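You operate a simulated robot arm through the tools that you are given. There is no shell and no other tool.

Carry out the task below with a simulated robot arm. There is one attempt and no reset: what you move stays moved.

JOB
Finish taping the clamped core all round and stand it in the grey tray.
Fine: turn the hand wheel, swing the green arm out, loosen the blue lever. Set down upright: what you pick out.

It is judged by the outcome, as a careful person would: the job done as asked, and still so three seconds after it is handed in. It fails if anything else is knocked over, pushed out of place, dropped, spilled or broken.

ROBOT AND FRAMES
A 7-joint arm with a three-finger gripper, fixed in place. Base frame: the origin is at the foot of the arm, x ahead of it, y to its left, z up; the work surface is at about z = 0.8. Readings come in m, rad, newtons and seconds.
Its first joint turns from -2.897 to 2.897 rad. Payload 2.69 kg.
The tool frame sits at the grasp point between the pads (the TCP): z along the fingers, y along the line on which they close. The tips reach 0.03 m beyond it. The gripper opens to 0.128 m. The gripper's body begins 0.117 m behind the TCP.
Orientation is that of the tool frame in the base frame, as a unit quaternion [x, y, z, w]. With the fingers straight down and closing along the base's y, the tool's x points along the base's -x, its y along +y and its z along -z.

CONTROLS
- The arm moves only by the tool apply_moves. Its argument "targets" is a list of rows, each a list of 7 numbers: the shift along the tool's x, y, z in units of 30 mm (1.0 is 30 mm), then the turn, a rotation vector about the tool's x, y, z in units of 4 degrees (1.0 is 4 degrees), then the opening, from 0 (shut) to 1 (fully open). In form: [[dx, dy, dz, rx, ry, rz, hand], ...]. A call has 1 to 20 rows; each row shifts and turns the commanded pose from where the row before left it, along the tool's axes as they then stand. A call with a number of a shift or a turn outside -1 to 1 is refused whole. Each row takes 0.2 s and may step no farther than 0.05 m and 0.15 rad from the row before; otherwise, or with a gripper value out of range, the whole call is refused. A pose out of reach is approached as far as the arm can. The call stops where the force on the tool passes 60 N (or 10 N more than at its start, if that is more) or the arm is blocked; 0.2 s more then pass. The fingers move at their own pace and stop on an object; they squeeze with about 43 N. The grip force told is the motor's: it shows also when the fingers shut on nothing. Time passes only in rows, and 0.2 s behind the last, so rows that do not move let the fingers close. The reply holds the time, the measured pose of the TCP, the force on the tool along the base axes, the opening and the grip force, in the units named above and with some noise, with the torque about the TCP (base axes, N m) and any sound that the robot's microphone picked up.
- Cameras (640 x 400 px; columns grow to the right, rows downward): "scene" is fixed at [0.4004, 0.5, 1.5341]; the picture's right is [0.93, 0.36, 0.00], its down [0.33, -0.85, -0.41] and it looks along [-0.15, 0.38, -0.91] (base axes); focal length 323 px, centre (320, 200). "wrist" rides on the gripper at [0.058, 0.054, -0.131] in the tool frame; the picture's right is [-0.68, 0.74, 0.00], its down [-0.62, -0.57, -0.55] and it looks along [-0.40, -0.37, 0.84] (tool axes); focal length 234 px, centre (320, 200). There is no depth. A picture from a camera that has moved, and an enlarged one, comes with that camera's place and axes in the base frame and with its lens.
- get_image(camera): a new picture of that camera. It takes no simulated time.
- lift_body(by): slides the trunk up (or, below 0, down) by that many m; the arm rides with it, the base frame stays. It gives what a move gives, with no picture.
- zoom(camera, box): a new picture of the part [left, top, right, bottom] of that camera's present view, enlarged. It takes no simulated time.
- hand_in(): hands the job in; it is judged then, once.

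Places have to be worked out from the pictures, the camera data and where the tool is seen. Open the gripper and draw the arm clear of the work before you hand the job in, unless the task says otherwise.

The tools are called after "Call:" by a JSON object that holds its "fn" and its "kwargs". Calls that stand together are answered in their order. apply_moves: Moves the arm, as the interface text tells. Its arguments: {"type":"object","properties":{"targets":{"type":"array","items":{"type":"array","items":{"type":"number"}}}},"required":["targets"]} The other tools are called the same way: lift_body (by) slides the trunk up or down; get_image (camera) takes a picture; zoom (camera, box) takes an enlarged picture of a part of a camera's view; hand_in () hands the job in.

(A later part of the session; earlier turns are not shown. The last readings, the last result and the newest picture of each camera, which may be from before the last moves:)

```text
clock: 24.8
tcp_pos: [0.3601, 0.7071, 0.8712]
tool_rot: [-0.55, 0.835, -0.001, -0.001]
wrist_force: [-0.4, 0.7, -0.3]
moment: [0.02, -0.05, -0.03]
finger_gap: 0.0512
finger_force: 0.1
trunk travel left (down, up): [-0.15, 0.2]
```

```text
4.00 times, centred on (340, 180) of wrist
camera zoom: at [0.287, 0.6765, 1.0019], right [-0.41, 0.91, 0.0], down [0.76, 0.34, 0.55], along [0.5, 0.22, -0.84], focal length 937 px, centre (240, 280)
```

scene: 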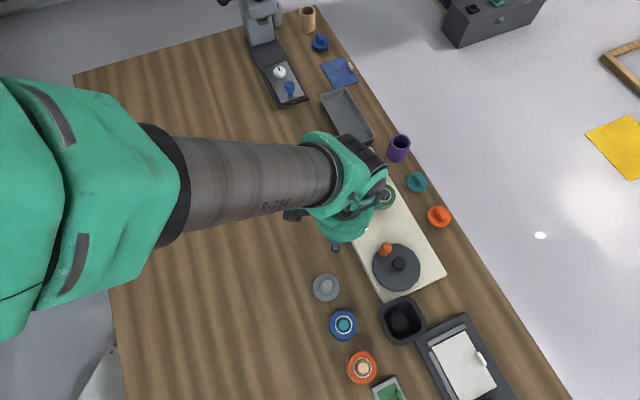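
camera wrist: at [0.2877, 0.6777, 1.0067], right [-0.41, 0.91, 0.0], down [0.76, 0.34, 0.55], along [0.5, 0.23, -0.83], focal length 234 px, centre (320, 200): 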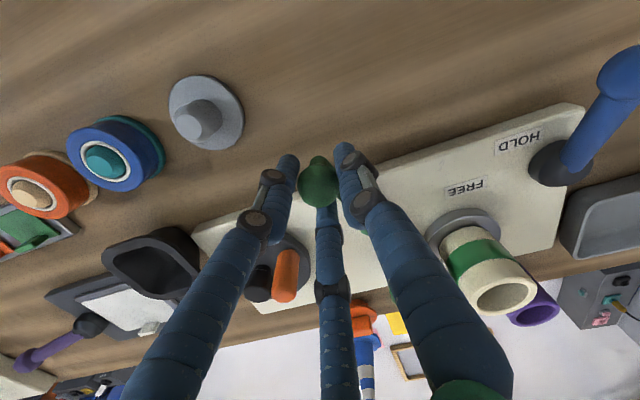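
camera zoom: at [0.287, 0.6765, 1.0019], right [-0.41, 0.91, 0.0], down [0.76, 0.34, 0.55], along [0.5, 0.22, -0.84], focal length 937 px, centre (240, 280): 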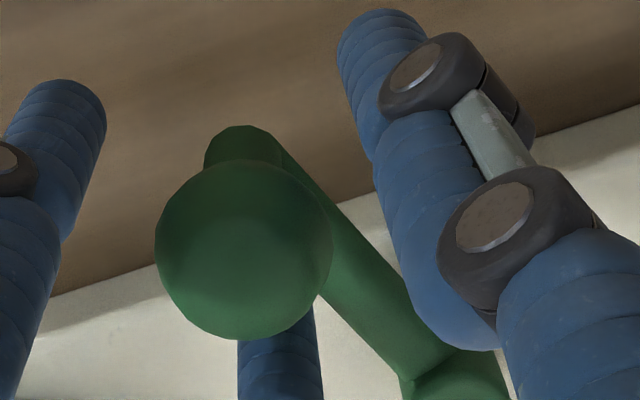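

The force is gone and the ball sits centred between the open fingers at about (0.359, 0.709, 0.871). I push it with the caging finger along the arc about the knuckle, clockwise, turning the hand with it so the roll swings away from the core.

Call:
{"fn": "apply_moves", "kwargs": {"targets": [[0, 0.35, 0, 0, 0, 0, 0.4], [-0.006, 0.169, 0, 0, 0, 1, 0.4], [-0.006, 0.169, 0, 0, 0, 1, 0.4], [-0.006, 0.169, 0, 0, 0, 1, 0.4], [-0.006, 0.169, 0, 0, 0, 1, 0.4], [-0.006, 0.169, 0, 0, 0, 1, 0.4], [-0.006, 0.169, 0, 0, 0, 1, 0.4]]}}

Call:
{"fn": "get_image", "kwargs": {"camera": "wrist"}}

Call:
{"fn": "zoom", "kwargs": {"camera": "scene", "box": [300, 130, 460, 230]}}

```text
clock: 26.4
tcp_pos: [0.3238, 0.7275, 0.8675]
tool_rot: [-0.363, 0.932, -0.003, -0.003]
wrist_force: [-0.4, -0.2, 1.7]
moment: [-0.02, 0.05, 0.01]
finger_gap: 0.0525
finger_force: 0.1
trunk travel left (down, up): [-0.15, 0.2]
```

```text
taken
camera wrist: at [0.2439, 0.7296, 0.9991], right [0.0, 1.0, -0.01], down [0.84, 0.0, 0.55], along [0.55, -0.01, -0.84], focal length 234 px, centre (320, 200)
```

wrist: 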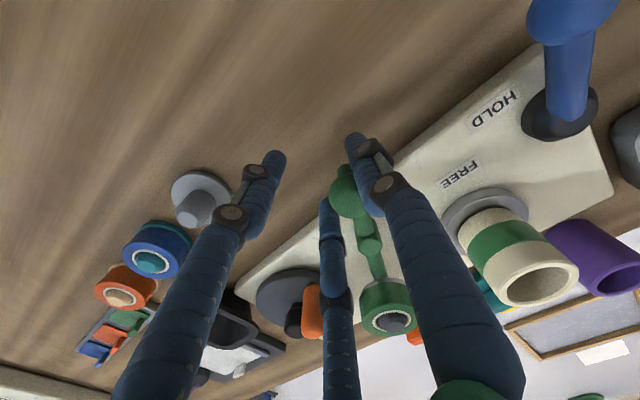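

```text
4.00 times, centred on (380, 180) of scene
camera zoom: at [0.4004, 0.5, 1.5341], right [0.93, 0.36, 0.0], down [0.33, -0.85, -0.41], along [-0.15, 0.38, -0.91], focal length 1292 px, centre (80, 280)
```

zoom: 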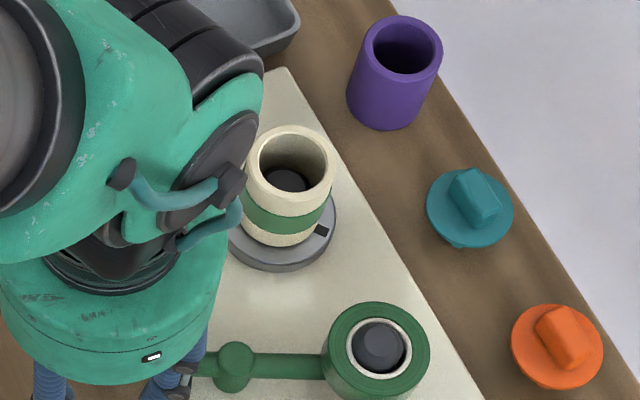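

The arm swung right out: the roll is now near (0.46, 0.79), well clear of the core, and the band shows green where the roll used to hide it. I zoom in on the core from both cameras to check the wrap.

Call:
{"fn": "zoom", "kwargs": {"camera": "scene", "box": [350, 155, 400, 205]}}

Call:
{"fn": "zoom", "kwargs": {"camera": "wrist", "box": [430, 170, 610, 320]}}

Call:
{"fn": "zoom", "kwargs": {"camera": "wrist", "box": [260, 130, 440, 250]}}

```text
8.00 times, centred on (375, 180) of scene
camera zoom: at [0.4004, 0.5, 1.5341], right [0.93, 0.36, 0.0], down [0.33, -0.85, -0.41], along [-0.15, 0.38, -0.91], focal length 2585 px, centre (-120, 360)
```

zoom: 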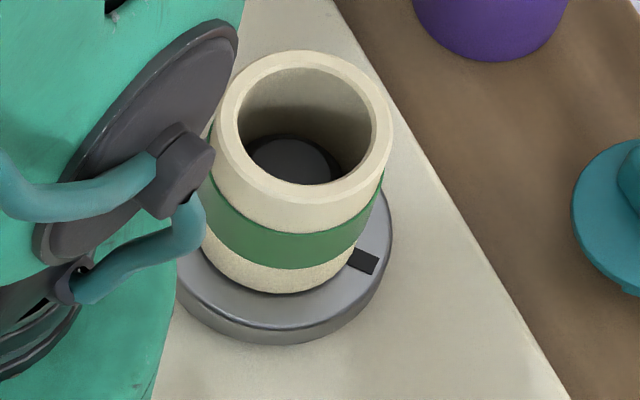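

```text
2.67 times, centred on (520, 245) of wrist
camera zoom: at [0.2439, 0.7296, 0.9991], right [0.0, 1.0, -0.01], down [0.84, 0.0, 0.55], along [0.55, -0.01, -0.84], focal length 624 px, centre (-213, 80)
```

zoom: 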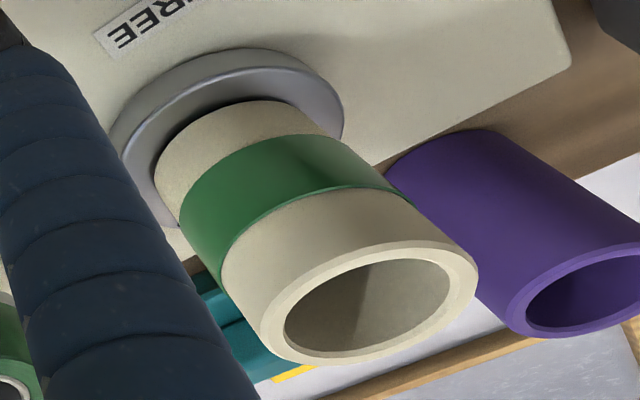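

```text
3.33 times, centred on (350, 190) of wrist
camera zoom: at [0.2439, 0.7296, 0.9991], right [0.0, 1.0, -0.01], down [0.84, 0.0, 0.55], along [0.55, -0.01, -0.84], focal length 781 px, centre (220, 233)
```

zoom: 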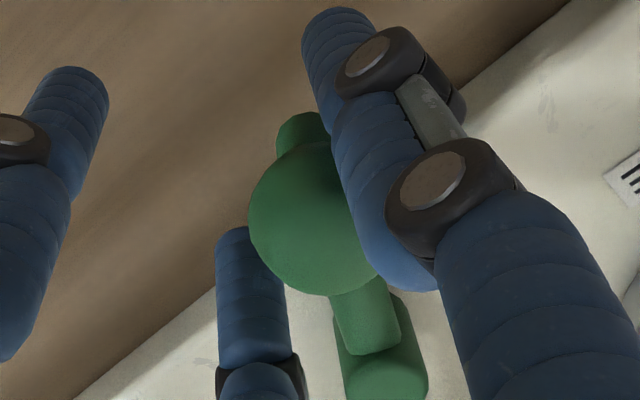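

Everything visible of the band is green, and since the tape is one unbroken run from the roll's contact point, the unseen far side (covered first) is taped too. I now back the finger off the ball, rise, and go above the blue lever's knob at about (0.229, 0.842, 0.856).

Call:
{"fn": "apply_moves", "kwargs": {"targets": [[0, 0.25, 0, 0, 0, 0, 0.4], [0, 0, -0.9, 0, 0, 0, 0.4], [0, 0, -0.9, 0, 0, 0, 0.4], [0, 0, -0.9, 0, 0, 0, 0.4], [0, 0, -0.9, 0, 0, 0, 0.4], [0, 0, -0.9, 0, 0, 0, 0.4], [-0.051, 0.937, 0, 0, 0, 0, 0.4], [-0.051, 0.937, 0, 0, 0, 0, 0.4], [-0.051, 0.937, 0, 0, 0, 0, 0.4], [-0.051, 0.937, 0, 0, 0, 0, 0.4], [-0.051, 0.937, 0, 0, 0, 0, 0.4], [0, 0, 0, 0, 0, 0, 0.4]]}}

Call:
{"fn": "get_image", "kwargs": {"camera": "wrist"}}

Call:
{"fn": "get_image", "kwargs": {"camera": "scene"}}

```text
clock: 29.0
tcp_pos: [0.2283, 0.8428, 1.0049]
tool_rot: [-0.364, 0.932, 0.0, 0.0]
wrist_force: [0.6, 0.6, 0.0]
moment: [-0.04, -0.02, 0.04]
finger_gap: 0.0512
finger_force: 0.0
trunk travel left (down, up): [-0.15, 0.2]
```

```text
taken
camera wrist: at [0.1494, 0.8447, 1.1371], right [0.0, 1.0, 0.0], down [0.84, 0.0, 0.55], along [0.55, 0.0, -0.84], focal length 234 px, centre (320, 200)
```

wrist: 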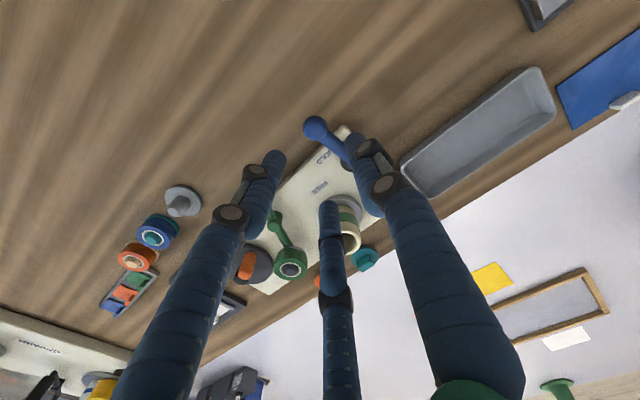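

```text
taken
```

scene: 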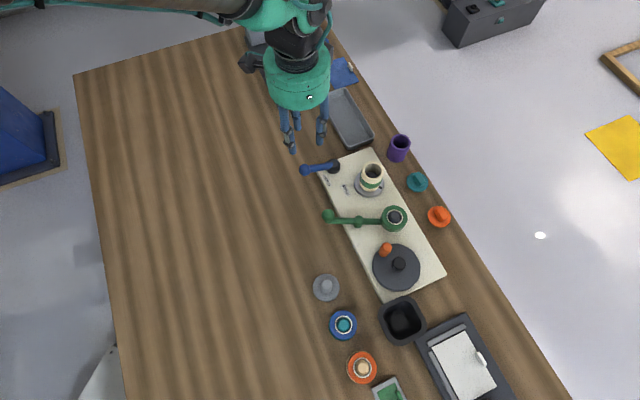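

Now the whole fixture is in plain view from the scene camera. I zoom to check the arm, the taped core and the lever geometry.

Call:
{"fn": "zoom", "kwargs": {"camera": "scene", "box": [290, 130, 450, 230]}}

Call:
{"fn": "zoom", "kwargs": {"camera": "scene", "box": [295, 145, 395, 208]}}

Call:
{"fn": "zoom", "kwargs": {"camera": "wrist", "box": [280, 100, 400, 190]}}

```text
4.00 times, centred on (370, 180) of scene
camera zoom: at [0.4004, 0.5, 1.5341], right [0.93, 0.36, 0.0], down [0.33, -0.85, -0.41], along [-0.15, 0.38, -0.91], focal length 1292 px, centre (120, 280)
```

zoom: 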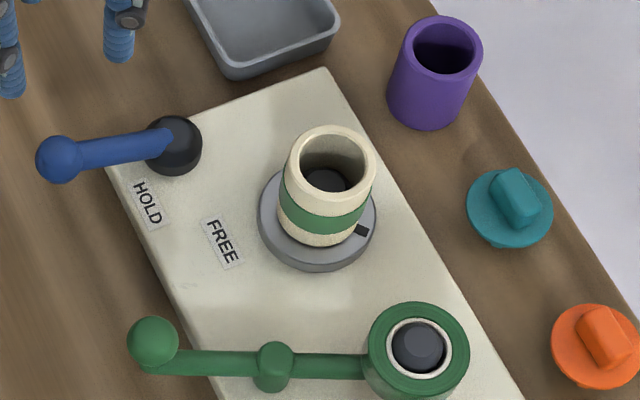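

```text
6.35 times, centred on (345, 176) of scene
camera zoom: at [0.4004, 0.5, 1.5341], right [0.93, 0.36, 0.0], down [0.33, -0.85, -0.41], along [-0.15, 0.38, -0.91], focal length 2052 px, centre (161, 349)
```

zoom: 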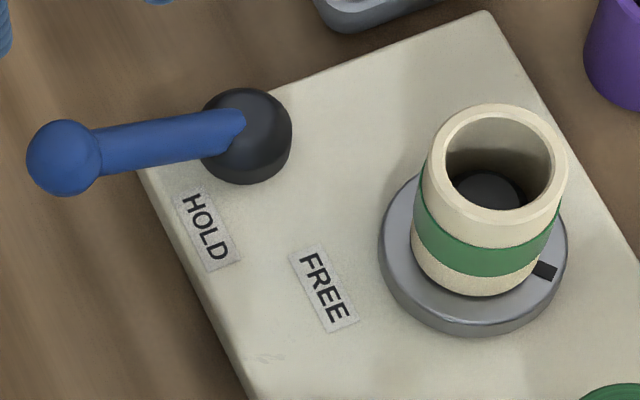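

```text
4.44 times, centred on (340, 145) of wrist
camera zoom: at [0.1494, 0.8447, 1.1371], right [0.0, 1.0, 0.0], down [0.84, 0.0, 0.55], along [0.55, 0.0, -0.84], focal length 1041 px, centre (231, 444)
```

zoom: 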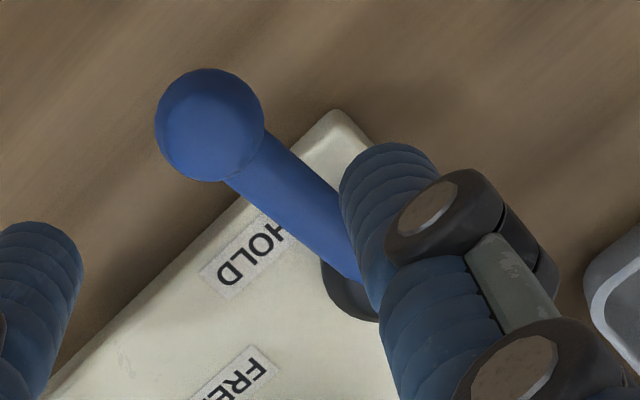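

The lever knob measures (0.229, 0.841, 0.862) with its pivot near (0.285, 0.893). I lower the open hand over the knob and check before pushing it round toward FREE.

Call:
{"fn": "apply_moves", "kwargs": {"targets": [[0.035, -0.073, 0.953, 0, 0, 0, 0.4], [0, 0, 0.953, 0, 0, 0, 0.4], [0, 0, 0.953, 0, 0, 0, 0.4], [0, 0, 0.953, 0, 0, 0, 0.4], [0, 0, 0.953, 0, 0, 0, 0.4], [0, 0, 0, 0, 0, 0, 0.4]]}}

Call:
{"fn": "zoom", "kwargs": {"camera": "wrist", "box": [240, 110, 420, 230]}}

Call:
{"fn": "zoom", "kwargs": {"camera": "scene", "box": [270, 110, 400, 210]}}

```text
clock: 30.4
tcp_pos: [0.2318, 0.8426, 0.8624]
tool_rot: [-0.364, 0.931, -0.001, -0.001]
wrist_force: [0.8, -0.2, -0.7]
moment: [0.0, 0.06, 0.0]
finger_gap: 0.0519
finger_force: 0.9
trunk travel left (down, up): [-0.15, 0.2]
```

```text
3.33 times, centred on (330, 170) of wrist
camera zoom: at [0.1521, 0.8437, 0.9939], right [0.0, 1.0, 0.0], down [0.84, 0.0, 0.55], along [0.55, 0.0, -0.84], focal length 781 px, centre (287, 300)
```

zoom: 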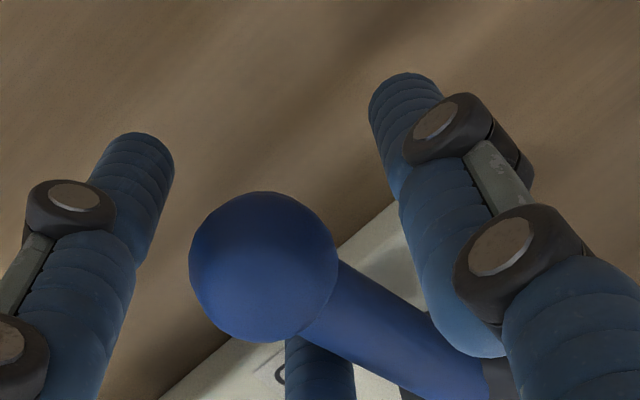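

```text
4.00 times, centred on (335, 160) of scene
camera zoom: at [0.4004, 0.5, 1.5341], right [0.93, 0.36, 0.0], down [0.33, -0.85, -0.41], along [-0.15, 0.38, -0.91], focal length 1292 px, centre (260, 360)
```

zoom: 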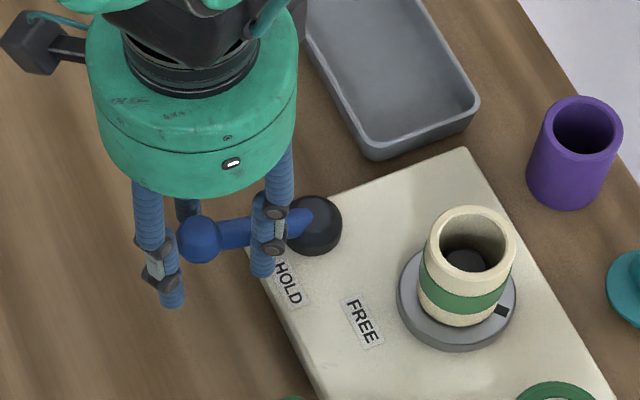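

The knob is centred between the open fingers. I push it along its arc counter-clockwise (toward FREE), turning the hand with the lever, and stop after about 28° to read the forces.

Call:
{"fn": "apply_moves", "kwargs": {"targets": [[0, -0.36, 0, 0, 0, 0, 0.4], [-0.034, -0.177, 0, 0, 0, -1, 0.4], [-0.034, -0.177, 0, 0, 0, -1, 0.4], [-0.034, -0.177, 0, 0, 0, -1, 0.4], [-0.034, -0.177, 0, 0, 0, -1, 0.4], [-0.034, -0.177, 0, 0, 0, -1, 0.4], [-0.034, -0.177, 0, 0, 0, -1, 0.4], [-0.034, -0.177, 0, 0, 0, -1, 0.4]]}}

Call:
{"fn": "zoom", "kwargs": {"camera": "wrist", "box": [220, 90, 460, 240]}}

Call:
{"fn": "zoom", "kwargs": {"camera": "scene", "box": [270, 110, 400, 210]}}

```text
clock: 32.2
tcp_pos: [0.2728, 0.817, 0.8636]
tool_rot: [-0.579, 0.816, -0.001, 0.0]
wrist_force: [0.1, 1.0, -0.5]
moment: [-0.02, 0.03, -0.01]
finger_gap: 0.0516
finger_force: 0.1
trunk travel left (down, up): [-0.15, 0.2]
```

```text
2.67 times, centred on (340, 165) of wrist
camera zoom: at [0.2014, 0.781, 0.9953], right [-0.47, 0.88, 0.0], down [0.74, 0.4, 0.55], along [0.48, 0.26, -0.84], focal length 624 px, centre (267, 293)
```

zoom: 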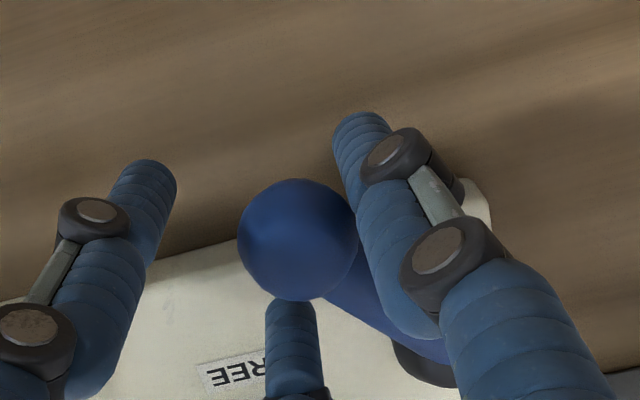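

```text
4.00 times, centred on (335, 160) of scene
camera zoom: at [0.4004, 0.5, 1.5341], right [0.93, 0.36, 0.0], down [0.33, -0.85, -0.41], along [-0.15, 0.38, -0.91], focal length 1292 px, centre (260, 360)
```

zoom: 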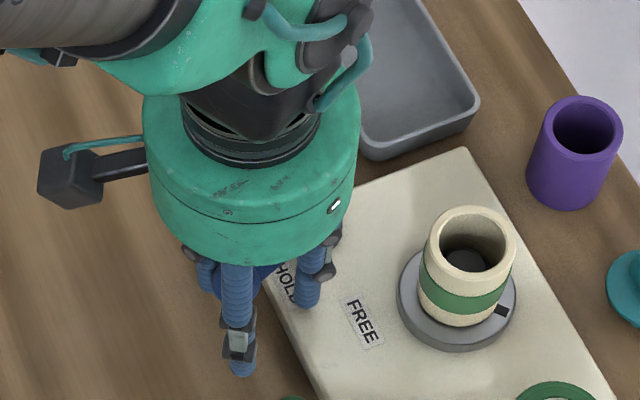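

The lever moves freely with hardly any force. I continue another 32° along the arc and watch for a stop.

Call:
{"fn": "apply_moves", "kwargs": {"targets": [[-0.034, -0.177, 0, 0, 0, -1, 0.4], [-0.034, -0.177, 0, 0, 0, -1, 0.4], [-0.034, -0.177, 0, 0, 0, -1, 0.4], [-0.034, -0.177, 0, 0, 0, -1, 0.4], [-0.034, -0.177, 0, 0, 0, -1, 0.4], [-0.034, -0.177, 0, 0, 0, -1, 0.4], [-0.034, -0.177, 0, 0, 0, -1, 0.4], [-0.034, -0.177, 0, 0, 0, -1, 0.4]]}}

Call:
{"fn": "get_image", "kwargs": {"camera": "wrist"}}

Call:
{"fn": "zoom", "kwargs": {"camera": "scene", "box": [270, 110, 400, 210]}}

```text
clock: 34.0
tcp_pos: [0.3154, 0.8229, 0.864]
tool_rot: [0.781, -0.624, 0.0, 0.0]
wrist_force: [-0.9, -0.9, -1.1]
moment: [0.0, 0.02, 0.0]
finger_gap: 0.0516
finger_force: 0.7
trunk travel left (down, up): [-0.15, 0.2]
```

```text
taken
camera wrist: at [0.2747, 0.755, 0.9955], right [-0.87, 0.5, 0.0], down [0.42, 0.73, 0.55], along [0.27, 0.48, -0.84], focal length 234 px, centre (320, 200)
```

wrist: 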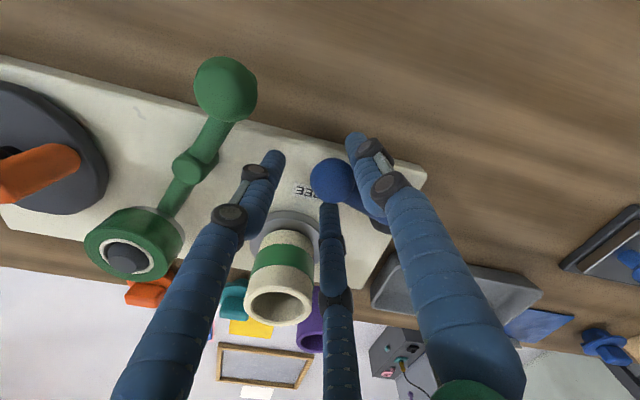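

```text
4.00 times, centred on (335, 160) of scene
camera zoom: at [0.4004, 0.5, 1.5341], right [0.93, 0.36, 0.0], down [0.33, -0.85, -0.41], along [-0.15, 0.38, -0.91], focal length 1292 px, centre (260, 360)
```

zoom: 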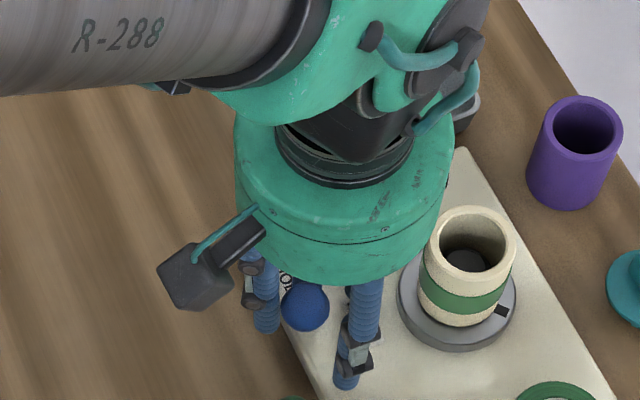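

The lever is now at about 284° (61° from HOLD) with no stop felt, but the leading finger is getting near the seat. I lift, shut the fingers and come back down behind the knob to push it on with plain contact.

Call:
{"fn": "apply_moves", "kwargs": {"targets": [[0, 0.05, -1, 0, 0, 0, 0.4], [0, 0, -1, 0, 0, 0, 0.4], [-0.025, 0.67, 0, 0, 0, 0, 0], [-0.025, 0.67, 0, 0, 0, 0, 0], [0, 0, 0, 0, 0, 0, 0], [0, 0, 0, 0, 0, 0, 0], [0, 0, 0.95, 0, 0, 0, 0], [0, 0, 0.95, 0, 0, 0, 0], [0, 0, 0, 0, 0, 0, 0]]}}

Call:
{"fn": "get_image", "kwargs": {"camera": "wrist"}}

Call:
{"fn": "zoom", "kwargs": {"camera": "scene", "box": [290, 130, 410, 205]}}

```text
clock: 36.0
tcp_pos: [0.275, 0.8157, 0.8664]
tool_rot: [0.781, -0.624, 0.0, 0.0]
wrist_force: [0.1, -0.5, 0.1]
moment: [-0.04, 0.02, 0.04]
finger_gap: 0.0019
finger_force: 31.1
trunk travel left (down, up): [-0.15, 0.2]
```

```text
taken
camera wrist: at [0.2345, 0.7479, 0.9987], right [-0.87, 0.5, 0.0], down [0.42, 0.72, 0.55], along [0.27, 0.48, -0.84], focal length 234 px, centre (320, 200)
```

wrist: 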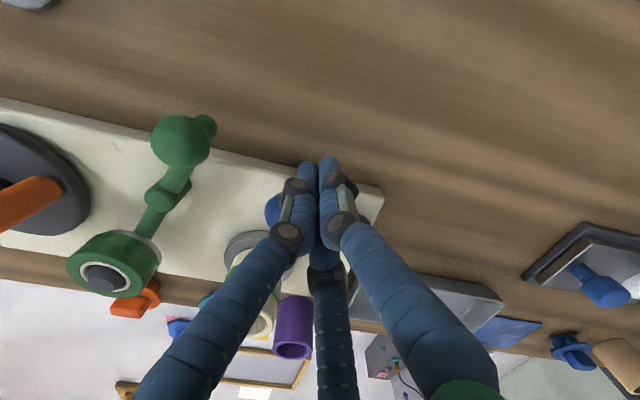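

```text
5.33 times, centred on (350, 168) of scene
camera zoom: at [0.4004, 0.5, 1.5341], right [0.93, 0.36, 0.0], down [0.33, -0.85, -0.41], along [-0.15, 0.38, -0.91], focal length 1723 px, centre (160, 373)
```

zoom: 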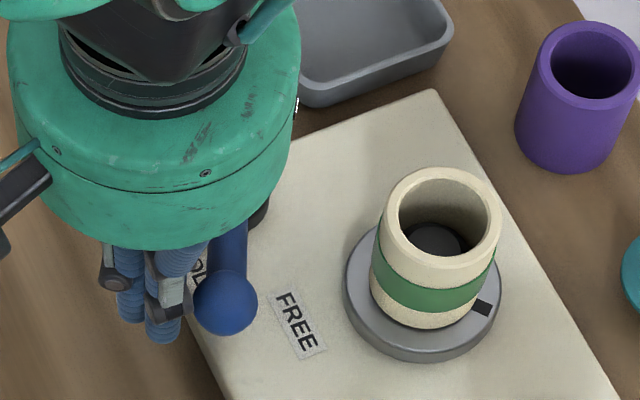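

The knob now lies right beside the FREE label. I nudge it onward in small 2–3 mm steps to find whether the lever has a stop.

Call:
{"fn": "apply_moves", "kwargs": {"targets": [[0.027, -0.087, 0, 0, 0, -0.5, 0], [0.027, -0.087, 0, 0, 0, -0.5, 0], [0.027, -0.087, 0, 0, 0, -0.5, 0], [0.027, -0.087, 0, 0, 0, -0.5, 0]]}}

Call:
{"fn": "zoom", "kwargs": {"camera": "scene", "box": [290, 130, 410, 205]}}

```text
clock: 37.0
tcp_pos: [0.2843, 0.8147, 0.8665]
tool_rot: [0.823, -0.568, -0.001, 0.001]
wrist_force: [-1.7, -1.0, -0.5]
moment: [-0.01, 0.0, -0.03]
finger_gap: 0.0015
finger_force: 31.4
trunk travel left (down, up): [-0.15, 0.2]
```

```text
5.33 times, centred on (350, 168) of scene
camera zoom: at [0.4004, 0.5, 1.5341], right [0.93, 0.36, 0.0], down [0.33, -0.85, -0.41], along [-0.15, 0.38, -0.91], focal length 1723 px, centre (160, 373)
```

zoom: 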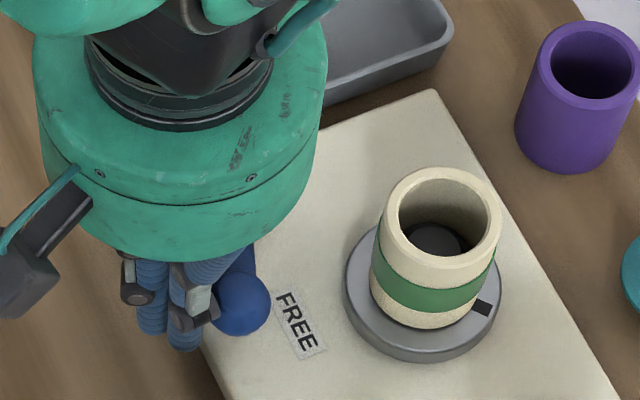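

The lever still moves with almost no force. I keep nudging in small steps.

Call:
{"fn": "apply_moves", "kwargs": {"targets": [[0.027, -0.087, 0, 0, 0, -0.5, 0], [0.027, -0.087, 0, 0, 0, -0.5, 0], [0.027, -0.087, 0, 0, 0, -0.5, 0], [0.027, -0.087, 0, 0, 0, -0.5, 0]]}}

Call:
{"fn": "zoom", "kwargs": {"camera": "scene", "box": [290, 130, 410, 205]}}

```text
clock: 38.0
tcp_pos: [0.2908, 0.8135, 0.8664]
tool_rot: [0.86, -0.51, 0.001, 0.003]
wrist_force: [-52.3, -23.2, 5.0]
moment: [0.05, 0.03, -0.3]
finger_gap: 0.002
finger_force: 31.5
trunk travel left (down, up): [-0.15, 0.2]
```

```text
5.33 times, centred on (350, 168) of scene
camera zoom: at [0.4004, 0.5, 1.5341], right [0.93, 0.36, 0.0], down [0.33, -0.85, -0.41], along [-0.15, 0.38, -0.91], focal length 1723 px, centre (160, 373)
```

zoom: 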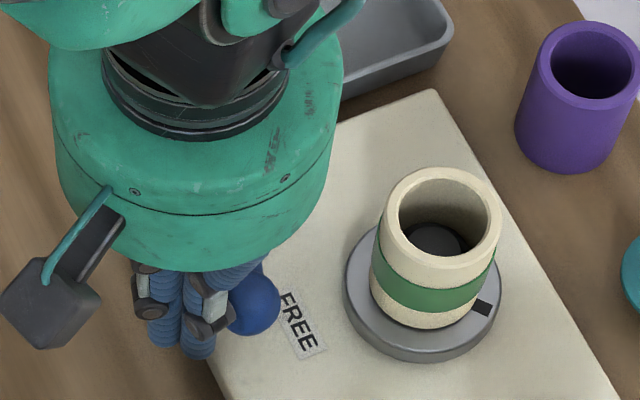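

The lever has reached its stop beside FREE (57 N), so it is loosened. I back away from the knob, rise, and then take a clear look at the tray and the core.

Call:
{"fn": "apply_moves", "kwargs": {"targets": [[0, 0.4, 0, 0, 0, 0, 0], [0, 0.4, 0, 0, 0, 0, 0], [0, 0, -1, 0, 0, 0, 0], [0, 0, -1, 0, 0, 0, 0], [0, 0, -1, 0, 0, 0, 0], [0, 0, -1, 0, 0, 0, 0], [0, 0, -1, 0, 0, 0, 0.7], [0, 0, 0, 0, 0, 0.9, 0.7], [0, 0, 0, 0, 0, 0.9, 0.7], [0, 0, 0, 0, 0, 0.9, 0.7], [0, 0, 0, 0, 0, 0.9, 0.7], [0, 0, 0, 0, 0, 0.9, 0.7], [0, 0, 0, 0, 0, 0.9, 0.7], [0, 0, 0, 0, 0, 0.9, 0.7], [0, 0, 0, 0, 0, 0.9, 0.7], [0, 0, 0, 0, 0, 0.9, 0.7], [0, 0, 0, 0, 0, 0.9, 0.7], [0, 0, 0, 0, 0, 0.9, 0.7], [0, 0, 0, 0, 0, 0.9, 0.7]]}}

Call:
{"fn": "get_image", "kwargs": {"camera": "scene"}}

Call:
{"fn": "get_image", "kwargs": {"camera": "wrist"}}

```text
clock: 42.0
tcp_pos: [0.272, 0.8056, 1.0162]
tool_rot: [-0.611, 0.791, 0.0, 0.001]
wrist_force: [0.1, 0.2, 0.3]
moment: [0.02, -0.01, 0.03]
finger_gap: 0.0897
finger_force: 0.1
trunk travel left (down, up): [-0.15, 0.2]
```

```text
taken
```

scene: 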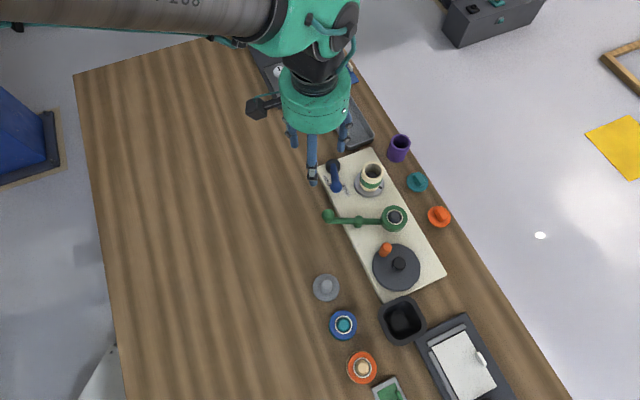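

```text
taken
camera wrist: at [0.2062, 0.7625, 1.1486], right [-0.54, 0.84, 0.0], down [0.7, 0.45, 0.55], along [0.46, 0.3, -0.84], focal length 234 px, centre (320, 200)
```

wrist: 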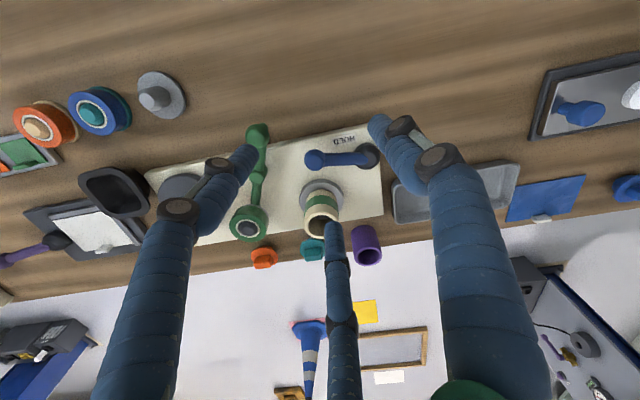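

The lever sits at FREE and the roll is out. The tray's near end lies about 1.05 m from the base, beyond the straight-down reach, so before gripping I test an empty-handed pose above it with the hand tilted 30° outward.

Call:
{"fn": "apply_moves", "kwargs": {"targets": [[0, 0, 0, 0, -1, 0, 0.7], [0, 0, 0, 0, -1, 0, 0.7], [0, 0, 0, 0, -1, 0, 0.7], [0, 0, 0, 0, -1, 0, 0.7], [0, 0, 0, 0, -1, 0, 0.7], [0, 0, 0, 0, -1, 0, 0.7], [0, 0, 0, 0, -1, 0, 0.7], [0, 0, 0, 0, -0.5, 0, 0.7]]}}

Call:
{"fn": "apply_moves", "kwargs": {"targets": [[-0.766, 0.137, 0.64, 0, 0, 0, 0.7], [-0.766, 0.137, 0.64, 0, 0, 0, 0.7], [-0.766, 0.137, 0.64, 0, 0, 0, 0.7], [-0.766, 0.137, 0.64, 0, 0, 0, 0.7], [-0.766, 0.137, 0.64, 0, 0, 0, 0.7], [-0.766, 0.137, 0.64, 0, 0, 0, 0.7], [-0.766, 0.137, 0.64, 0, 0, 0, 0.7], [0, 0, 0, 0, 0, 0, 0.7]]}}

Call:
{"fn": "get_image", "kwargs": {"camera": "scene"}}

Call:
{"fn": "get_image", "kwargs": {"camera": "wrist"}}

```text
clock: 43.8
tcp_pos: [0.2725, 0.8042, 1.0167]
tool_rot: [-0.59, 0.764, 0.158, 0.206]
wrist_force: [0.4, 0.5, 0.3]
moment: [-0.02, -0.05, -0.01]
finger_gap: 0.0898
finger_force: 0.1
trunk travel left (down, up): [-0.15, 0.2]
```

```text
clock: 45.6
tcp_pos: [0.299, 1.013, 0.9799]
tool_rot: [-0.591, 0.764, 0.158, 0.205]
wrist_force: [-0.4, 0.2, 0.5]
moment: [0.01, -0.01, 0.0]
finger_gap: 0.0897
finger_force: 0.1
trunk travel left (down, up): [-0.15, 0.2]
```

```text
taken
```

scene: 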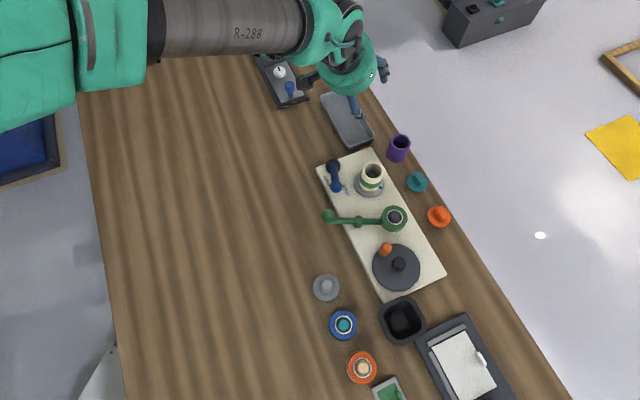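

```text
taken
camera wrist: at [0.2171, 0.9146, 1.0653], right [-0.57, 0.75, 0.34], down [0.61, 0.11, 0.78], along [0.55, 0.65, -0.52], focal length 234 px, centre (320, 200)
```

wrist: 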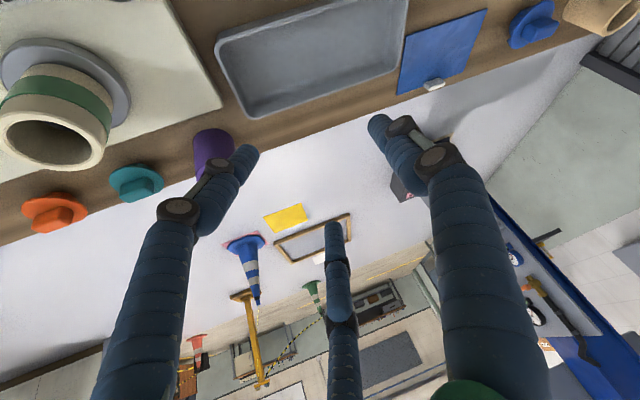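

The tilted pose is reached exactly. I zoom on the tray from both cameras to fix its rim and floor, and on the core to re-measure it from here.

Call:
{"fn": "zoom", "kwargs": {"camera": "wrist", "box": [200, 0, 420, 130]}}

Call:
{"fn": "zoom", "kwargs": {"camera": "scene", "box": [300, 75, 420, 150]}}

Call:
{"fn": "zoom", "kwargs": {"camera": "scene", "box": [310, 140, 430, 215]}}

Call:
{"fn": "zoom", "kwargs": {"camera": "wrist", "box": [0, 20, 240, 170]}}

```text
2.91 times, centred on (310, 65) of wrist
camera zoom: at [0.2171, 0.9146, 1.0653], right [-0.57, 0.75, 0.34], down [0.61, 0.11, 0.78], along [0.55, 0.65, -0.52], focal length 681 px, centre (349, 593)
```

zoom: 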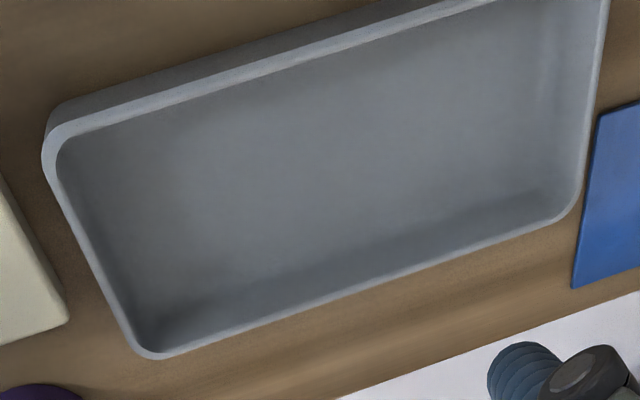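

```text
5.33 times, centred on (360, 112) of scene
camera zoom: at [0.4004, 0.5, 1.5341], right [0.93, 0.36, 0.0], down [0.33, -0.85, -0.41], along [-0.15, 0.38, -0.91], focal length 1723 px, centre (107, 667)
```

zoom: 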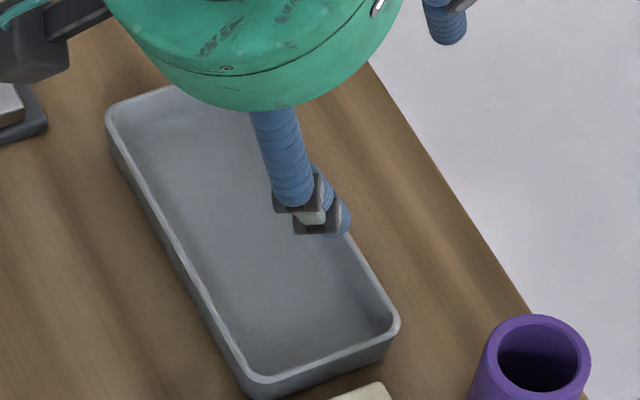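

```text
5.33 times, centred on (370, 178) of scene
camera zoom: at [0.4004, 0.5, 1.5341], right [0.93, 0.36, 0.0], down [0.33, -0.85, -0.41], along [-0.15, 0.38, -0.91], focal length 1723 px, centre (53, 320)
```

zoom: 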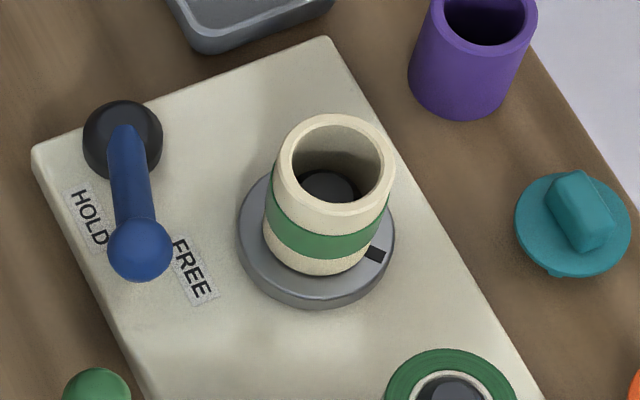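

```text
2.67 times, centred on (120, 95) of wrist
camera zoom: at [0.2171, 0.9146, 1.0653], right [-0.57, 0.75, 0.34], down [0.61, 0.11, 0.78], along [0.55, 0.65, -0.52], focal length 624 px, centre (853, 480)
```

zoom: 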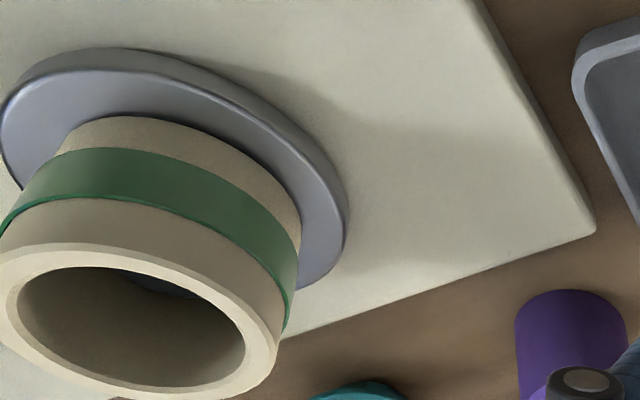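

From the new side view the band is green there too, leaving nothing uncovered that I can find; the tray rim is at z≈0.826 with corners (0.294, 0.964) and (0.352, 1.020), and the core stands from about 0.848 to 0.902. I turn the tilted hand so the fingers close along the tray's long axis, and test the lowering pose inside the tray empty-handed.

Call:
{"fn": "apply_moves", "kwargs": {"targets": [[0, 0, 0, 0.49, 0, 0.85, 0.59], [0, 0, 0, 0.49, 0, 0.85, 0.59], [0, 0, 0, 0.49, 0, 0.85, 0.59], [0, 0, 0, 0.49, 0, 0.85, 0.59], [0, 0, 0, 0.49, 0, 0.85, 0.59], [0, 0, 0, 0.49, 0, 0.85, 0.59], [0, 0, 0, 0.49, 0, 0.85, 0.59], [0, 0, 0, 0.49, 0, 0.85, 0.59], [-0.073, 0.615, 0.04, 0, 0, 0, 0.59], [0, 0, 0, 0, 0, 0, 0.59]]}}

Call:
{"fn": "apply_moves", "kwargs": {"targets": [[0.458, 0, 0.794, 0, 0, 0, 0.59], [0.458, 0, 0.794, 0, 0, 0, 0.59], [0.458, 0, 0.794, 0, 0, 0, 0.59], [0.458, 0, 0.794, 0, 0, 0, 0.59], [0, 0, 0, 0, 0, 0, 0.59]]}}

Call:
{"fn": "get_image", "kwargs": {"camera": "wrist"}}

Call:
{"fn": "zoom", "kwargs": {"camera": "scene", "box": [300, 75, 420, 150]}}

```text
clock: 47.8
tcp_pos: [0.2859, 1.027, 0.9808]
tool_rot: [-0.363, 0.895, 0.097, 0.24]
wrist_force: [-0.1, -0.7, 0.1]
moment: [-0.02, -0.04, 0.0]
finger_gap: 0.0752
finger_force: 0.0
trunk travel left (down, up): [-0.15, 0.2]
```

```text
clock: 49.0
tcp_pos: [0.2856, 1.0285, 0.8694]
tool_rot: [-0.363, 0.895, 0.098, 0.24]
wrist_force: [0.3, -0.5, 0.1]
moment: [-0.03, -0.03, 0.04]
finger_gap: 0.0757
finger_force: 0.0
trunk travel left (down, up): [-0.15, 0.2]
```

```text
taken
camera wrist: at [0.165, 0.9869, 0.9545], right [-0.09, 0.94, 0.34], down [0.58, -0.23, 0.78], along [0.81, 0.27, -0.52], focal length 234 px, centre (320, 200)
```

wrist: 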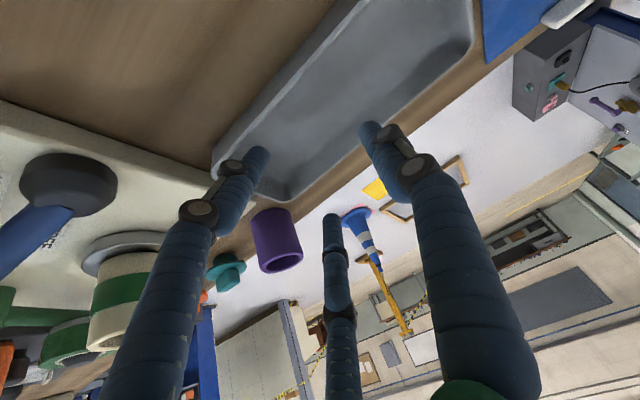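

```text
5.33 times, centred on (360, 112) of scene
camera zoom: at [0.4004, 0.5, 1.5341], right [0.93, 0.36, 0.0], down [0.33, -0.85, -0.41], along [-0.15, 0.38, -0.91], focal length 1723 px, centre (107, 667)
```

zoom: 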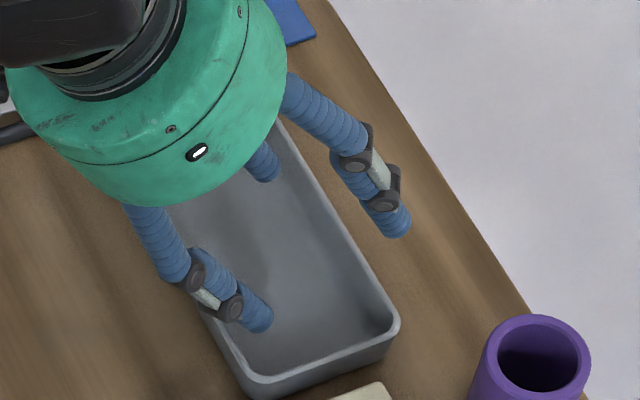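

The lowering pose at the tray works with no contact. I rise and carry the same hand attitude over to above the core to line up the grasp.

Call:
{"fn": "apply_moves", "kwargs": {"targets": [[-0.542, 0, -0.938, 0, 0, 0, 0.59], [-0.542, 0, -0.938, 0, 0, 0, 0.59], [-0.542, 0, -0.938, 0, 0, 0, 0.59], [-0.542, 0, -0.938, 0, 0, 0, 0.59], [0.196, -0.97, -0.112, 0, 0, 0, 0.59], [0.196, -0.97, -0.112, 0, 0, 0, 0.59], [0.196, -0.97, -0.112, 0, 0, 0, 0.59], [0.196, -0.97, -0.112, 0, 0, 0, 0.59], [0.196, -0.97, -0.112, 0, 0, 0, 0.59], [0.196, -0.97, -0.112, 0, 0, 0, 0.59], [0, 0, 0, 0, 0, 0, 0.59]]}}

Call:
{"fn": "get_image", "kwargs": {"camera": "wrist"}}

Call:
{"fn": "get_image", "kwargs": {"camera": "scene"}}

```text
clock: 51.4
tcp_pos: [0.3802, 0.8741, 1.0007]
tool_rot: [-0.363, 0.895, 0.098, 0.24]
wrist_force: [0.1, 0.3, 0.3]
moment: [0.02, 0.03, 0.01]
finger_gap: 0.0756
finger_force: 0.1
trunk travel left (down, up): [-0.15, 0.2]
```

```text
taken
camera wrist: at [0.2594, 0.8319, 1.0852], right [-0.09, 0.94, 0.34], down [0.58, -0.23, 0.78], along [0.81, 0.27, -0.52], focal length 234 px, centre (320, 200)
```

wrist: 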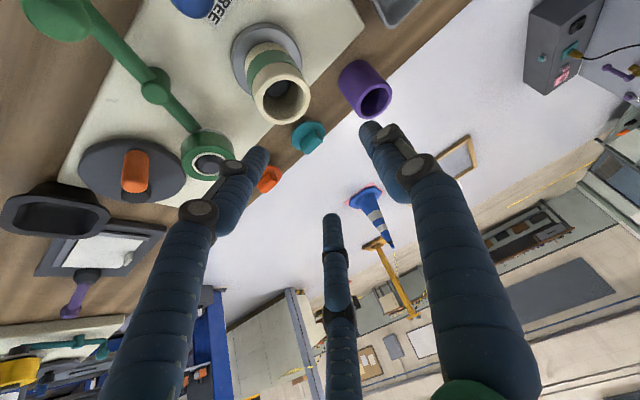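

```text
taken
```

scene: 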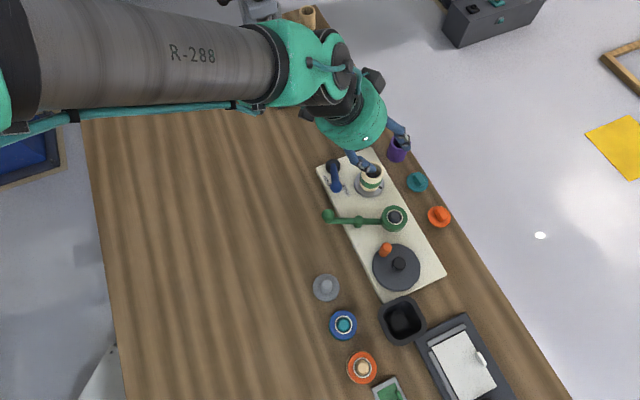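

I zoom on the core from this pose to triangulate its top rim accurately against the scene camera.

Call:
{"fn": "zoom", "kwargs": {"camera": "wrist", "box": [200, 10, 360, 130]}}

Call:
{"fn": "zoom", "kwargs": {"camera": "scene", "box": [330, 150, 410, 200]}}

```text
3.33 times, centred on (280, 70) of wrist
camera zoom: at [0.2594, 0.8319, 1.0852], right [-0.09, 0.94, 0.34], down [0.58, -0.23, 0.78], along [0.81, 0.27, -0.52], focal length 781 px, centre (453, 633)
```

zoom: 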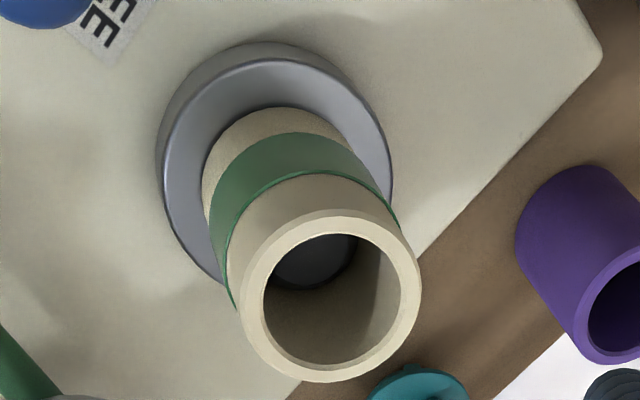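

```text
8.00 times, centred on (370, 175) of scene
camera zoom: at [0.4004, 0.5, 1.5341], right [0.93, 0.36, 0.0], down [0.33, -0.85, -0.41], along [-0.15, 0.38, -0.91], focal length 2585 px, centre (-80, 400)
```

zoom: 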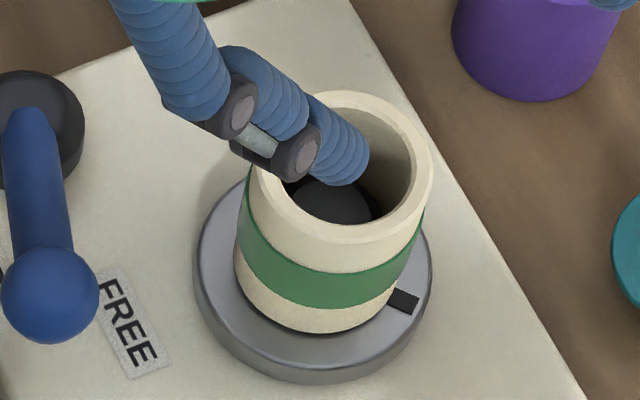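

Two wrist views agree on the core's top centre at about (0.379, 0.877, 0.8955), with about 2 cm of bare core above the tape band. I go halfway down and check the alignment before enclosing it.

Call:
{"fn": "apply_moves", "kwargs": {"targets": [[0.448, 0.024, 0.799, 0, 0, 0, 0.59], [0.448, 0.024, 0.799, 0, 0, 0, 0.59], [0, 0, 0, 0, 0, 0, 0.59]]}}

Call:
{"fn": "get_image", "kwargs": {"camera": "wrist"}}

Call:
{"fn": "zoom", "kwargs": {"camera": "scene", "box": [330, 130, 430, 193]}}

```text
clock: 52.2
tcp_pos: [0.3797, 0.8751, 0.9464]
tool_rot: [-0.363, 0.895, 0.097, 0.239]
wrist_force: [0.5, -0.3, -0.1]
moment: [0.05, -0.01, -0.06]
finger_gap: 0.0753
finger_force: 0.0
trunk travel left (down, up): [-0.15, 0.2]
```

```text
taken
camera wrist: at [0.2587, 0.8334, 1.0302], right [-0.09, 0.94, 0.34], down [0.58, -0.23, 0.78], along [0.81, 0.27, -0.52], focal length 234 px, centre (320, 200)
```

wrist: 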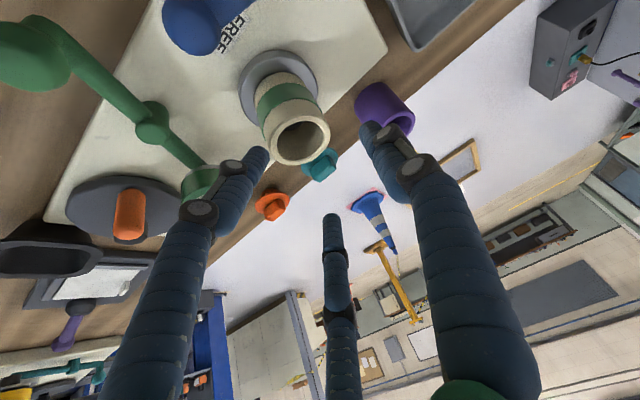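

```text
6.35 times, centred on (380, 162) of scene
camera zoom: at [0.4004, 0.5, 1.5341], right [0.93, 0.36, 0.0], down [0.33, -0.85, -0.41], along [-0.15, 0.38, -0.91], focal length 2052 px, centre (-61, 444)
```

zoom: 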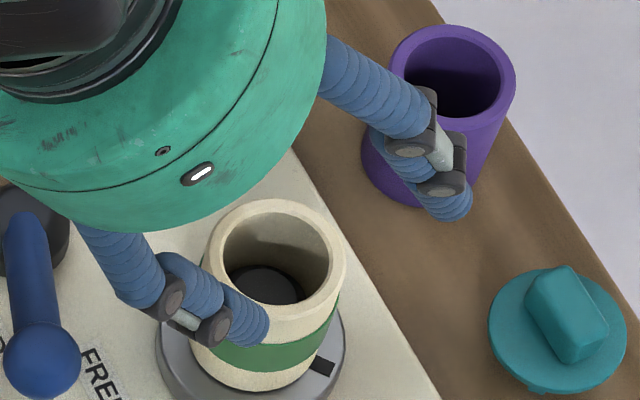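

Before closing, one doubt: the pictures show a third finger, and the odd upward push on the green ball fits a third contact there. I'll settle this on bare table away from everything: rise, move to free wood near (0.17, 0.72), and tilt the hand the other way so that third finger would be lowest.

Call:
{"fn": "apply_moves", "kwargs": {"targets": [[-0.5, 0, -0.866, 0, 0, 0, 0.59], [-0.5, 0, -0.866, 0, 0, 0, 0.59], [0.933, 0.146, -0.539, 0, 0, 0, 0.59], [0.933, 0.146, -0.539, 0, 0, 0, 0.59], [0.933, 0.146, -0.539, 0, 0, 0, 0.59], [0.933, 0.146, -0.539, 0, 0, 0, 0.59], [0.933, 0.146, -0.539, 0, 0, 0, 0.59], [0.933, 0.146, -0.539, 0, 0, 0, 0.59], [0.933, 0.146, -0.539, 0, 0, 0, 0.59], [0.933, 0.146, -0.539, 0, 0, 0, 0.59], [0, 0, 0, 0, 0, 0, 1]]}}

Call:
{"fn": "apply_moves", "kwargs": {"targets": [[0, 0, 0, 0, 0.96, 0, 1], [0, 0, 0, 0, 0.96, 0, 1], [0, 0, 0, 0, 0.96, 0, 1], [0, 0, 0, 0, 0.96, 0, 1], [0, 0, 0, 0, 0.96, 0, 1], [0, 0, 0, 0, 0.96, 0, 1], [0, 0, 0, 0, 0.96, 0, 1], [0, 0, 0, 0, 0.96, 0, 1], [0, 0, 0, 0, 0.96, 0, 1], [0, 0, 0, 0, 0.96, 0, 1], [0, 0, 0, 0, 0.96, 0, 1], [0, 0, 0, 0, 0.96, 0, 1], [0, 0, 0, 0, 0.96, 0, 1]]}}

Call:
{"fn": "get_image", "kwargs": {"camera": "scene"}}

Call:
{"fn": "get_image", "kwargs": {"camera": "wrist"}}

```text
clock: 54.8
tcp_pos: [0.2, 0.7022, 0.9796]
tool_rot: [-0.346, 0.906, 0.076, 0.234]
wrist_force: [0.6, -0.4, 0.4]
moment: [-0.01, 0.02, -0.02]
finger_gap: 0.1281
finger_force: 0.1
trunk travel left (down, up): [-0.15, 0.2]
stopped in row 11: the arm was blocked; the commanded pose is now the measured one
```

```text
clock: 57.6
tcp_pos: [0.1965, 0.7036, 0.9815]
tool_rot: [-0.347, 0.919, -0.077, -0.171]
wrist_force: [-0.2, 0.5, 0.6]
moment: [0.05, -0.03, 0.01]
finger_gap: 0.1282
finger_force: 0.1
trunk travel left (down, up): [-0.15, 0.2]
```

```text
taken
```

scene: 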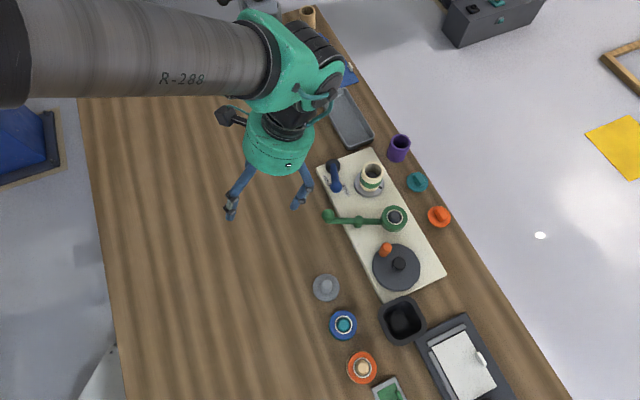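

```text
taken
camera wrist: at [0.1541, 0.7433, 1.123], right [-0.02, 0.96, -0.26], down [0.95, 0.1, 0.3], along [0.31, -0.25, -0.92], focal length 234 px, centre (320, 200)
```

wrist: 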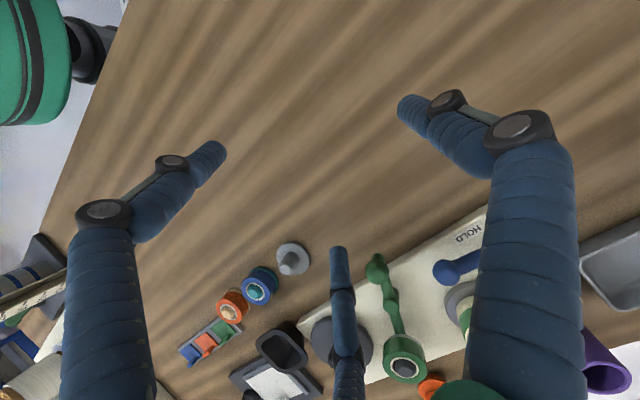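

The arm stopped at a joint limit on the way, harmlessly, but the test pose is fine: the third finger's tip should be 25 mm lower than the others over bare wood at about (0.268, 0.71). I lower gently until that tip would meet the table.

Call:
{"fn": "apply_moves", "kwargs": {"targets": [[-0.36, 0.022, 0.911, 0, 0, 0, 1], [-0.36, 0.022, 0.911, 0, 0, 0, 1], [-0.36, 0.022, 0.911, 0, 0, 0, 1], [-0.36, 0.022, 0.911, 0, 0, 0, 1], [0, 0, 0, 0, 0, 0, 1]]}}

Call:
{"fn": "apply_moves", "kwargs": {"targets": [[-0.0527, 0.003, 0.1333, 0, 0, 0, 1], [-0.0527, 0.003, 0.1333, 0, 0, 0, 1], [-0.0527, 0.003, 0.1333, 0, 0, 0, 1], [-0.0527, 0.003, 0.1333, 0, 0, 0, 1], [0, 0, 0, 0, 0, 0, 1]]}}

Call:
{"fn": "get_image", "kwargs": {"camera": "scene"}}

Call:
{"fn": "get_image", "kwargs": {"camera": "wrist"}}

```text
clock: 58.8
tcp_pos: [0.1961, 0.7045, 0.8639]
tool_rot: [-0.348, 0.919, -0.077, -0.17]
wrist_force: [0.2, 0.4, -1.8]
moment: [0.0, 0.06, 0.02]
finger_gap: 0.1281
finger_force: 0.0
trunk travel left (down, up): [-0.15, 0.2]
```

```text
clock: 60.0
tcp_pos: [0.1982, 0.7045, 0.8455]
tool_rot: [-0.348, 0.919, -0.077, -0.169]
wrist_force: [-1.3, -0.6, 0.1]
moment: [-0.03, 0.03, -0.02]
finger_gap: 0.1279
finger_force: 0.1
trunk travel left (down, up): [-0.15, 0.2]
```

```text
taken
```

scene: 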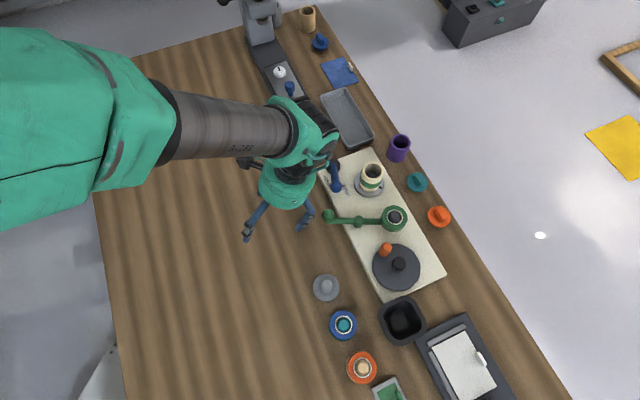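

```text
taken
camera wrist: at [0.1543, 0.7439, 0.9884], right [-0.02, 0.96, -0.26], down [0.95, 0.1, 0.3], along [0.31, -0.25, -0.92], focal length 234 px, centre (320, 200)
```

wrist: 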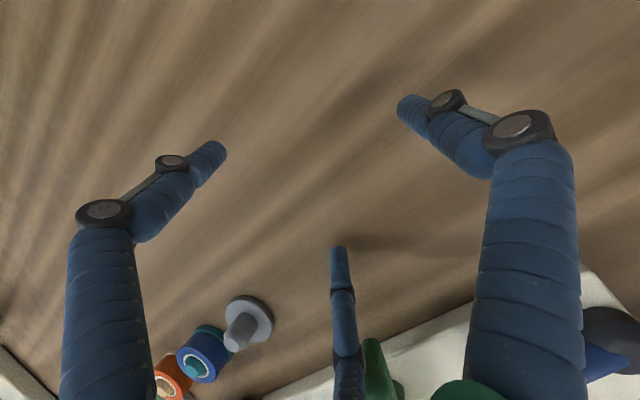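

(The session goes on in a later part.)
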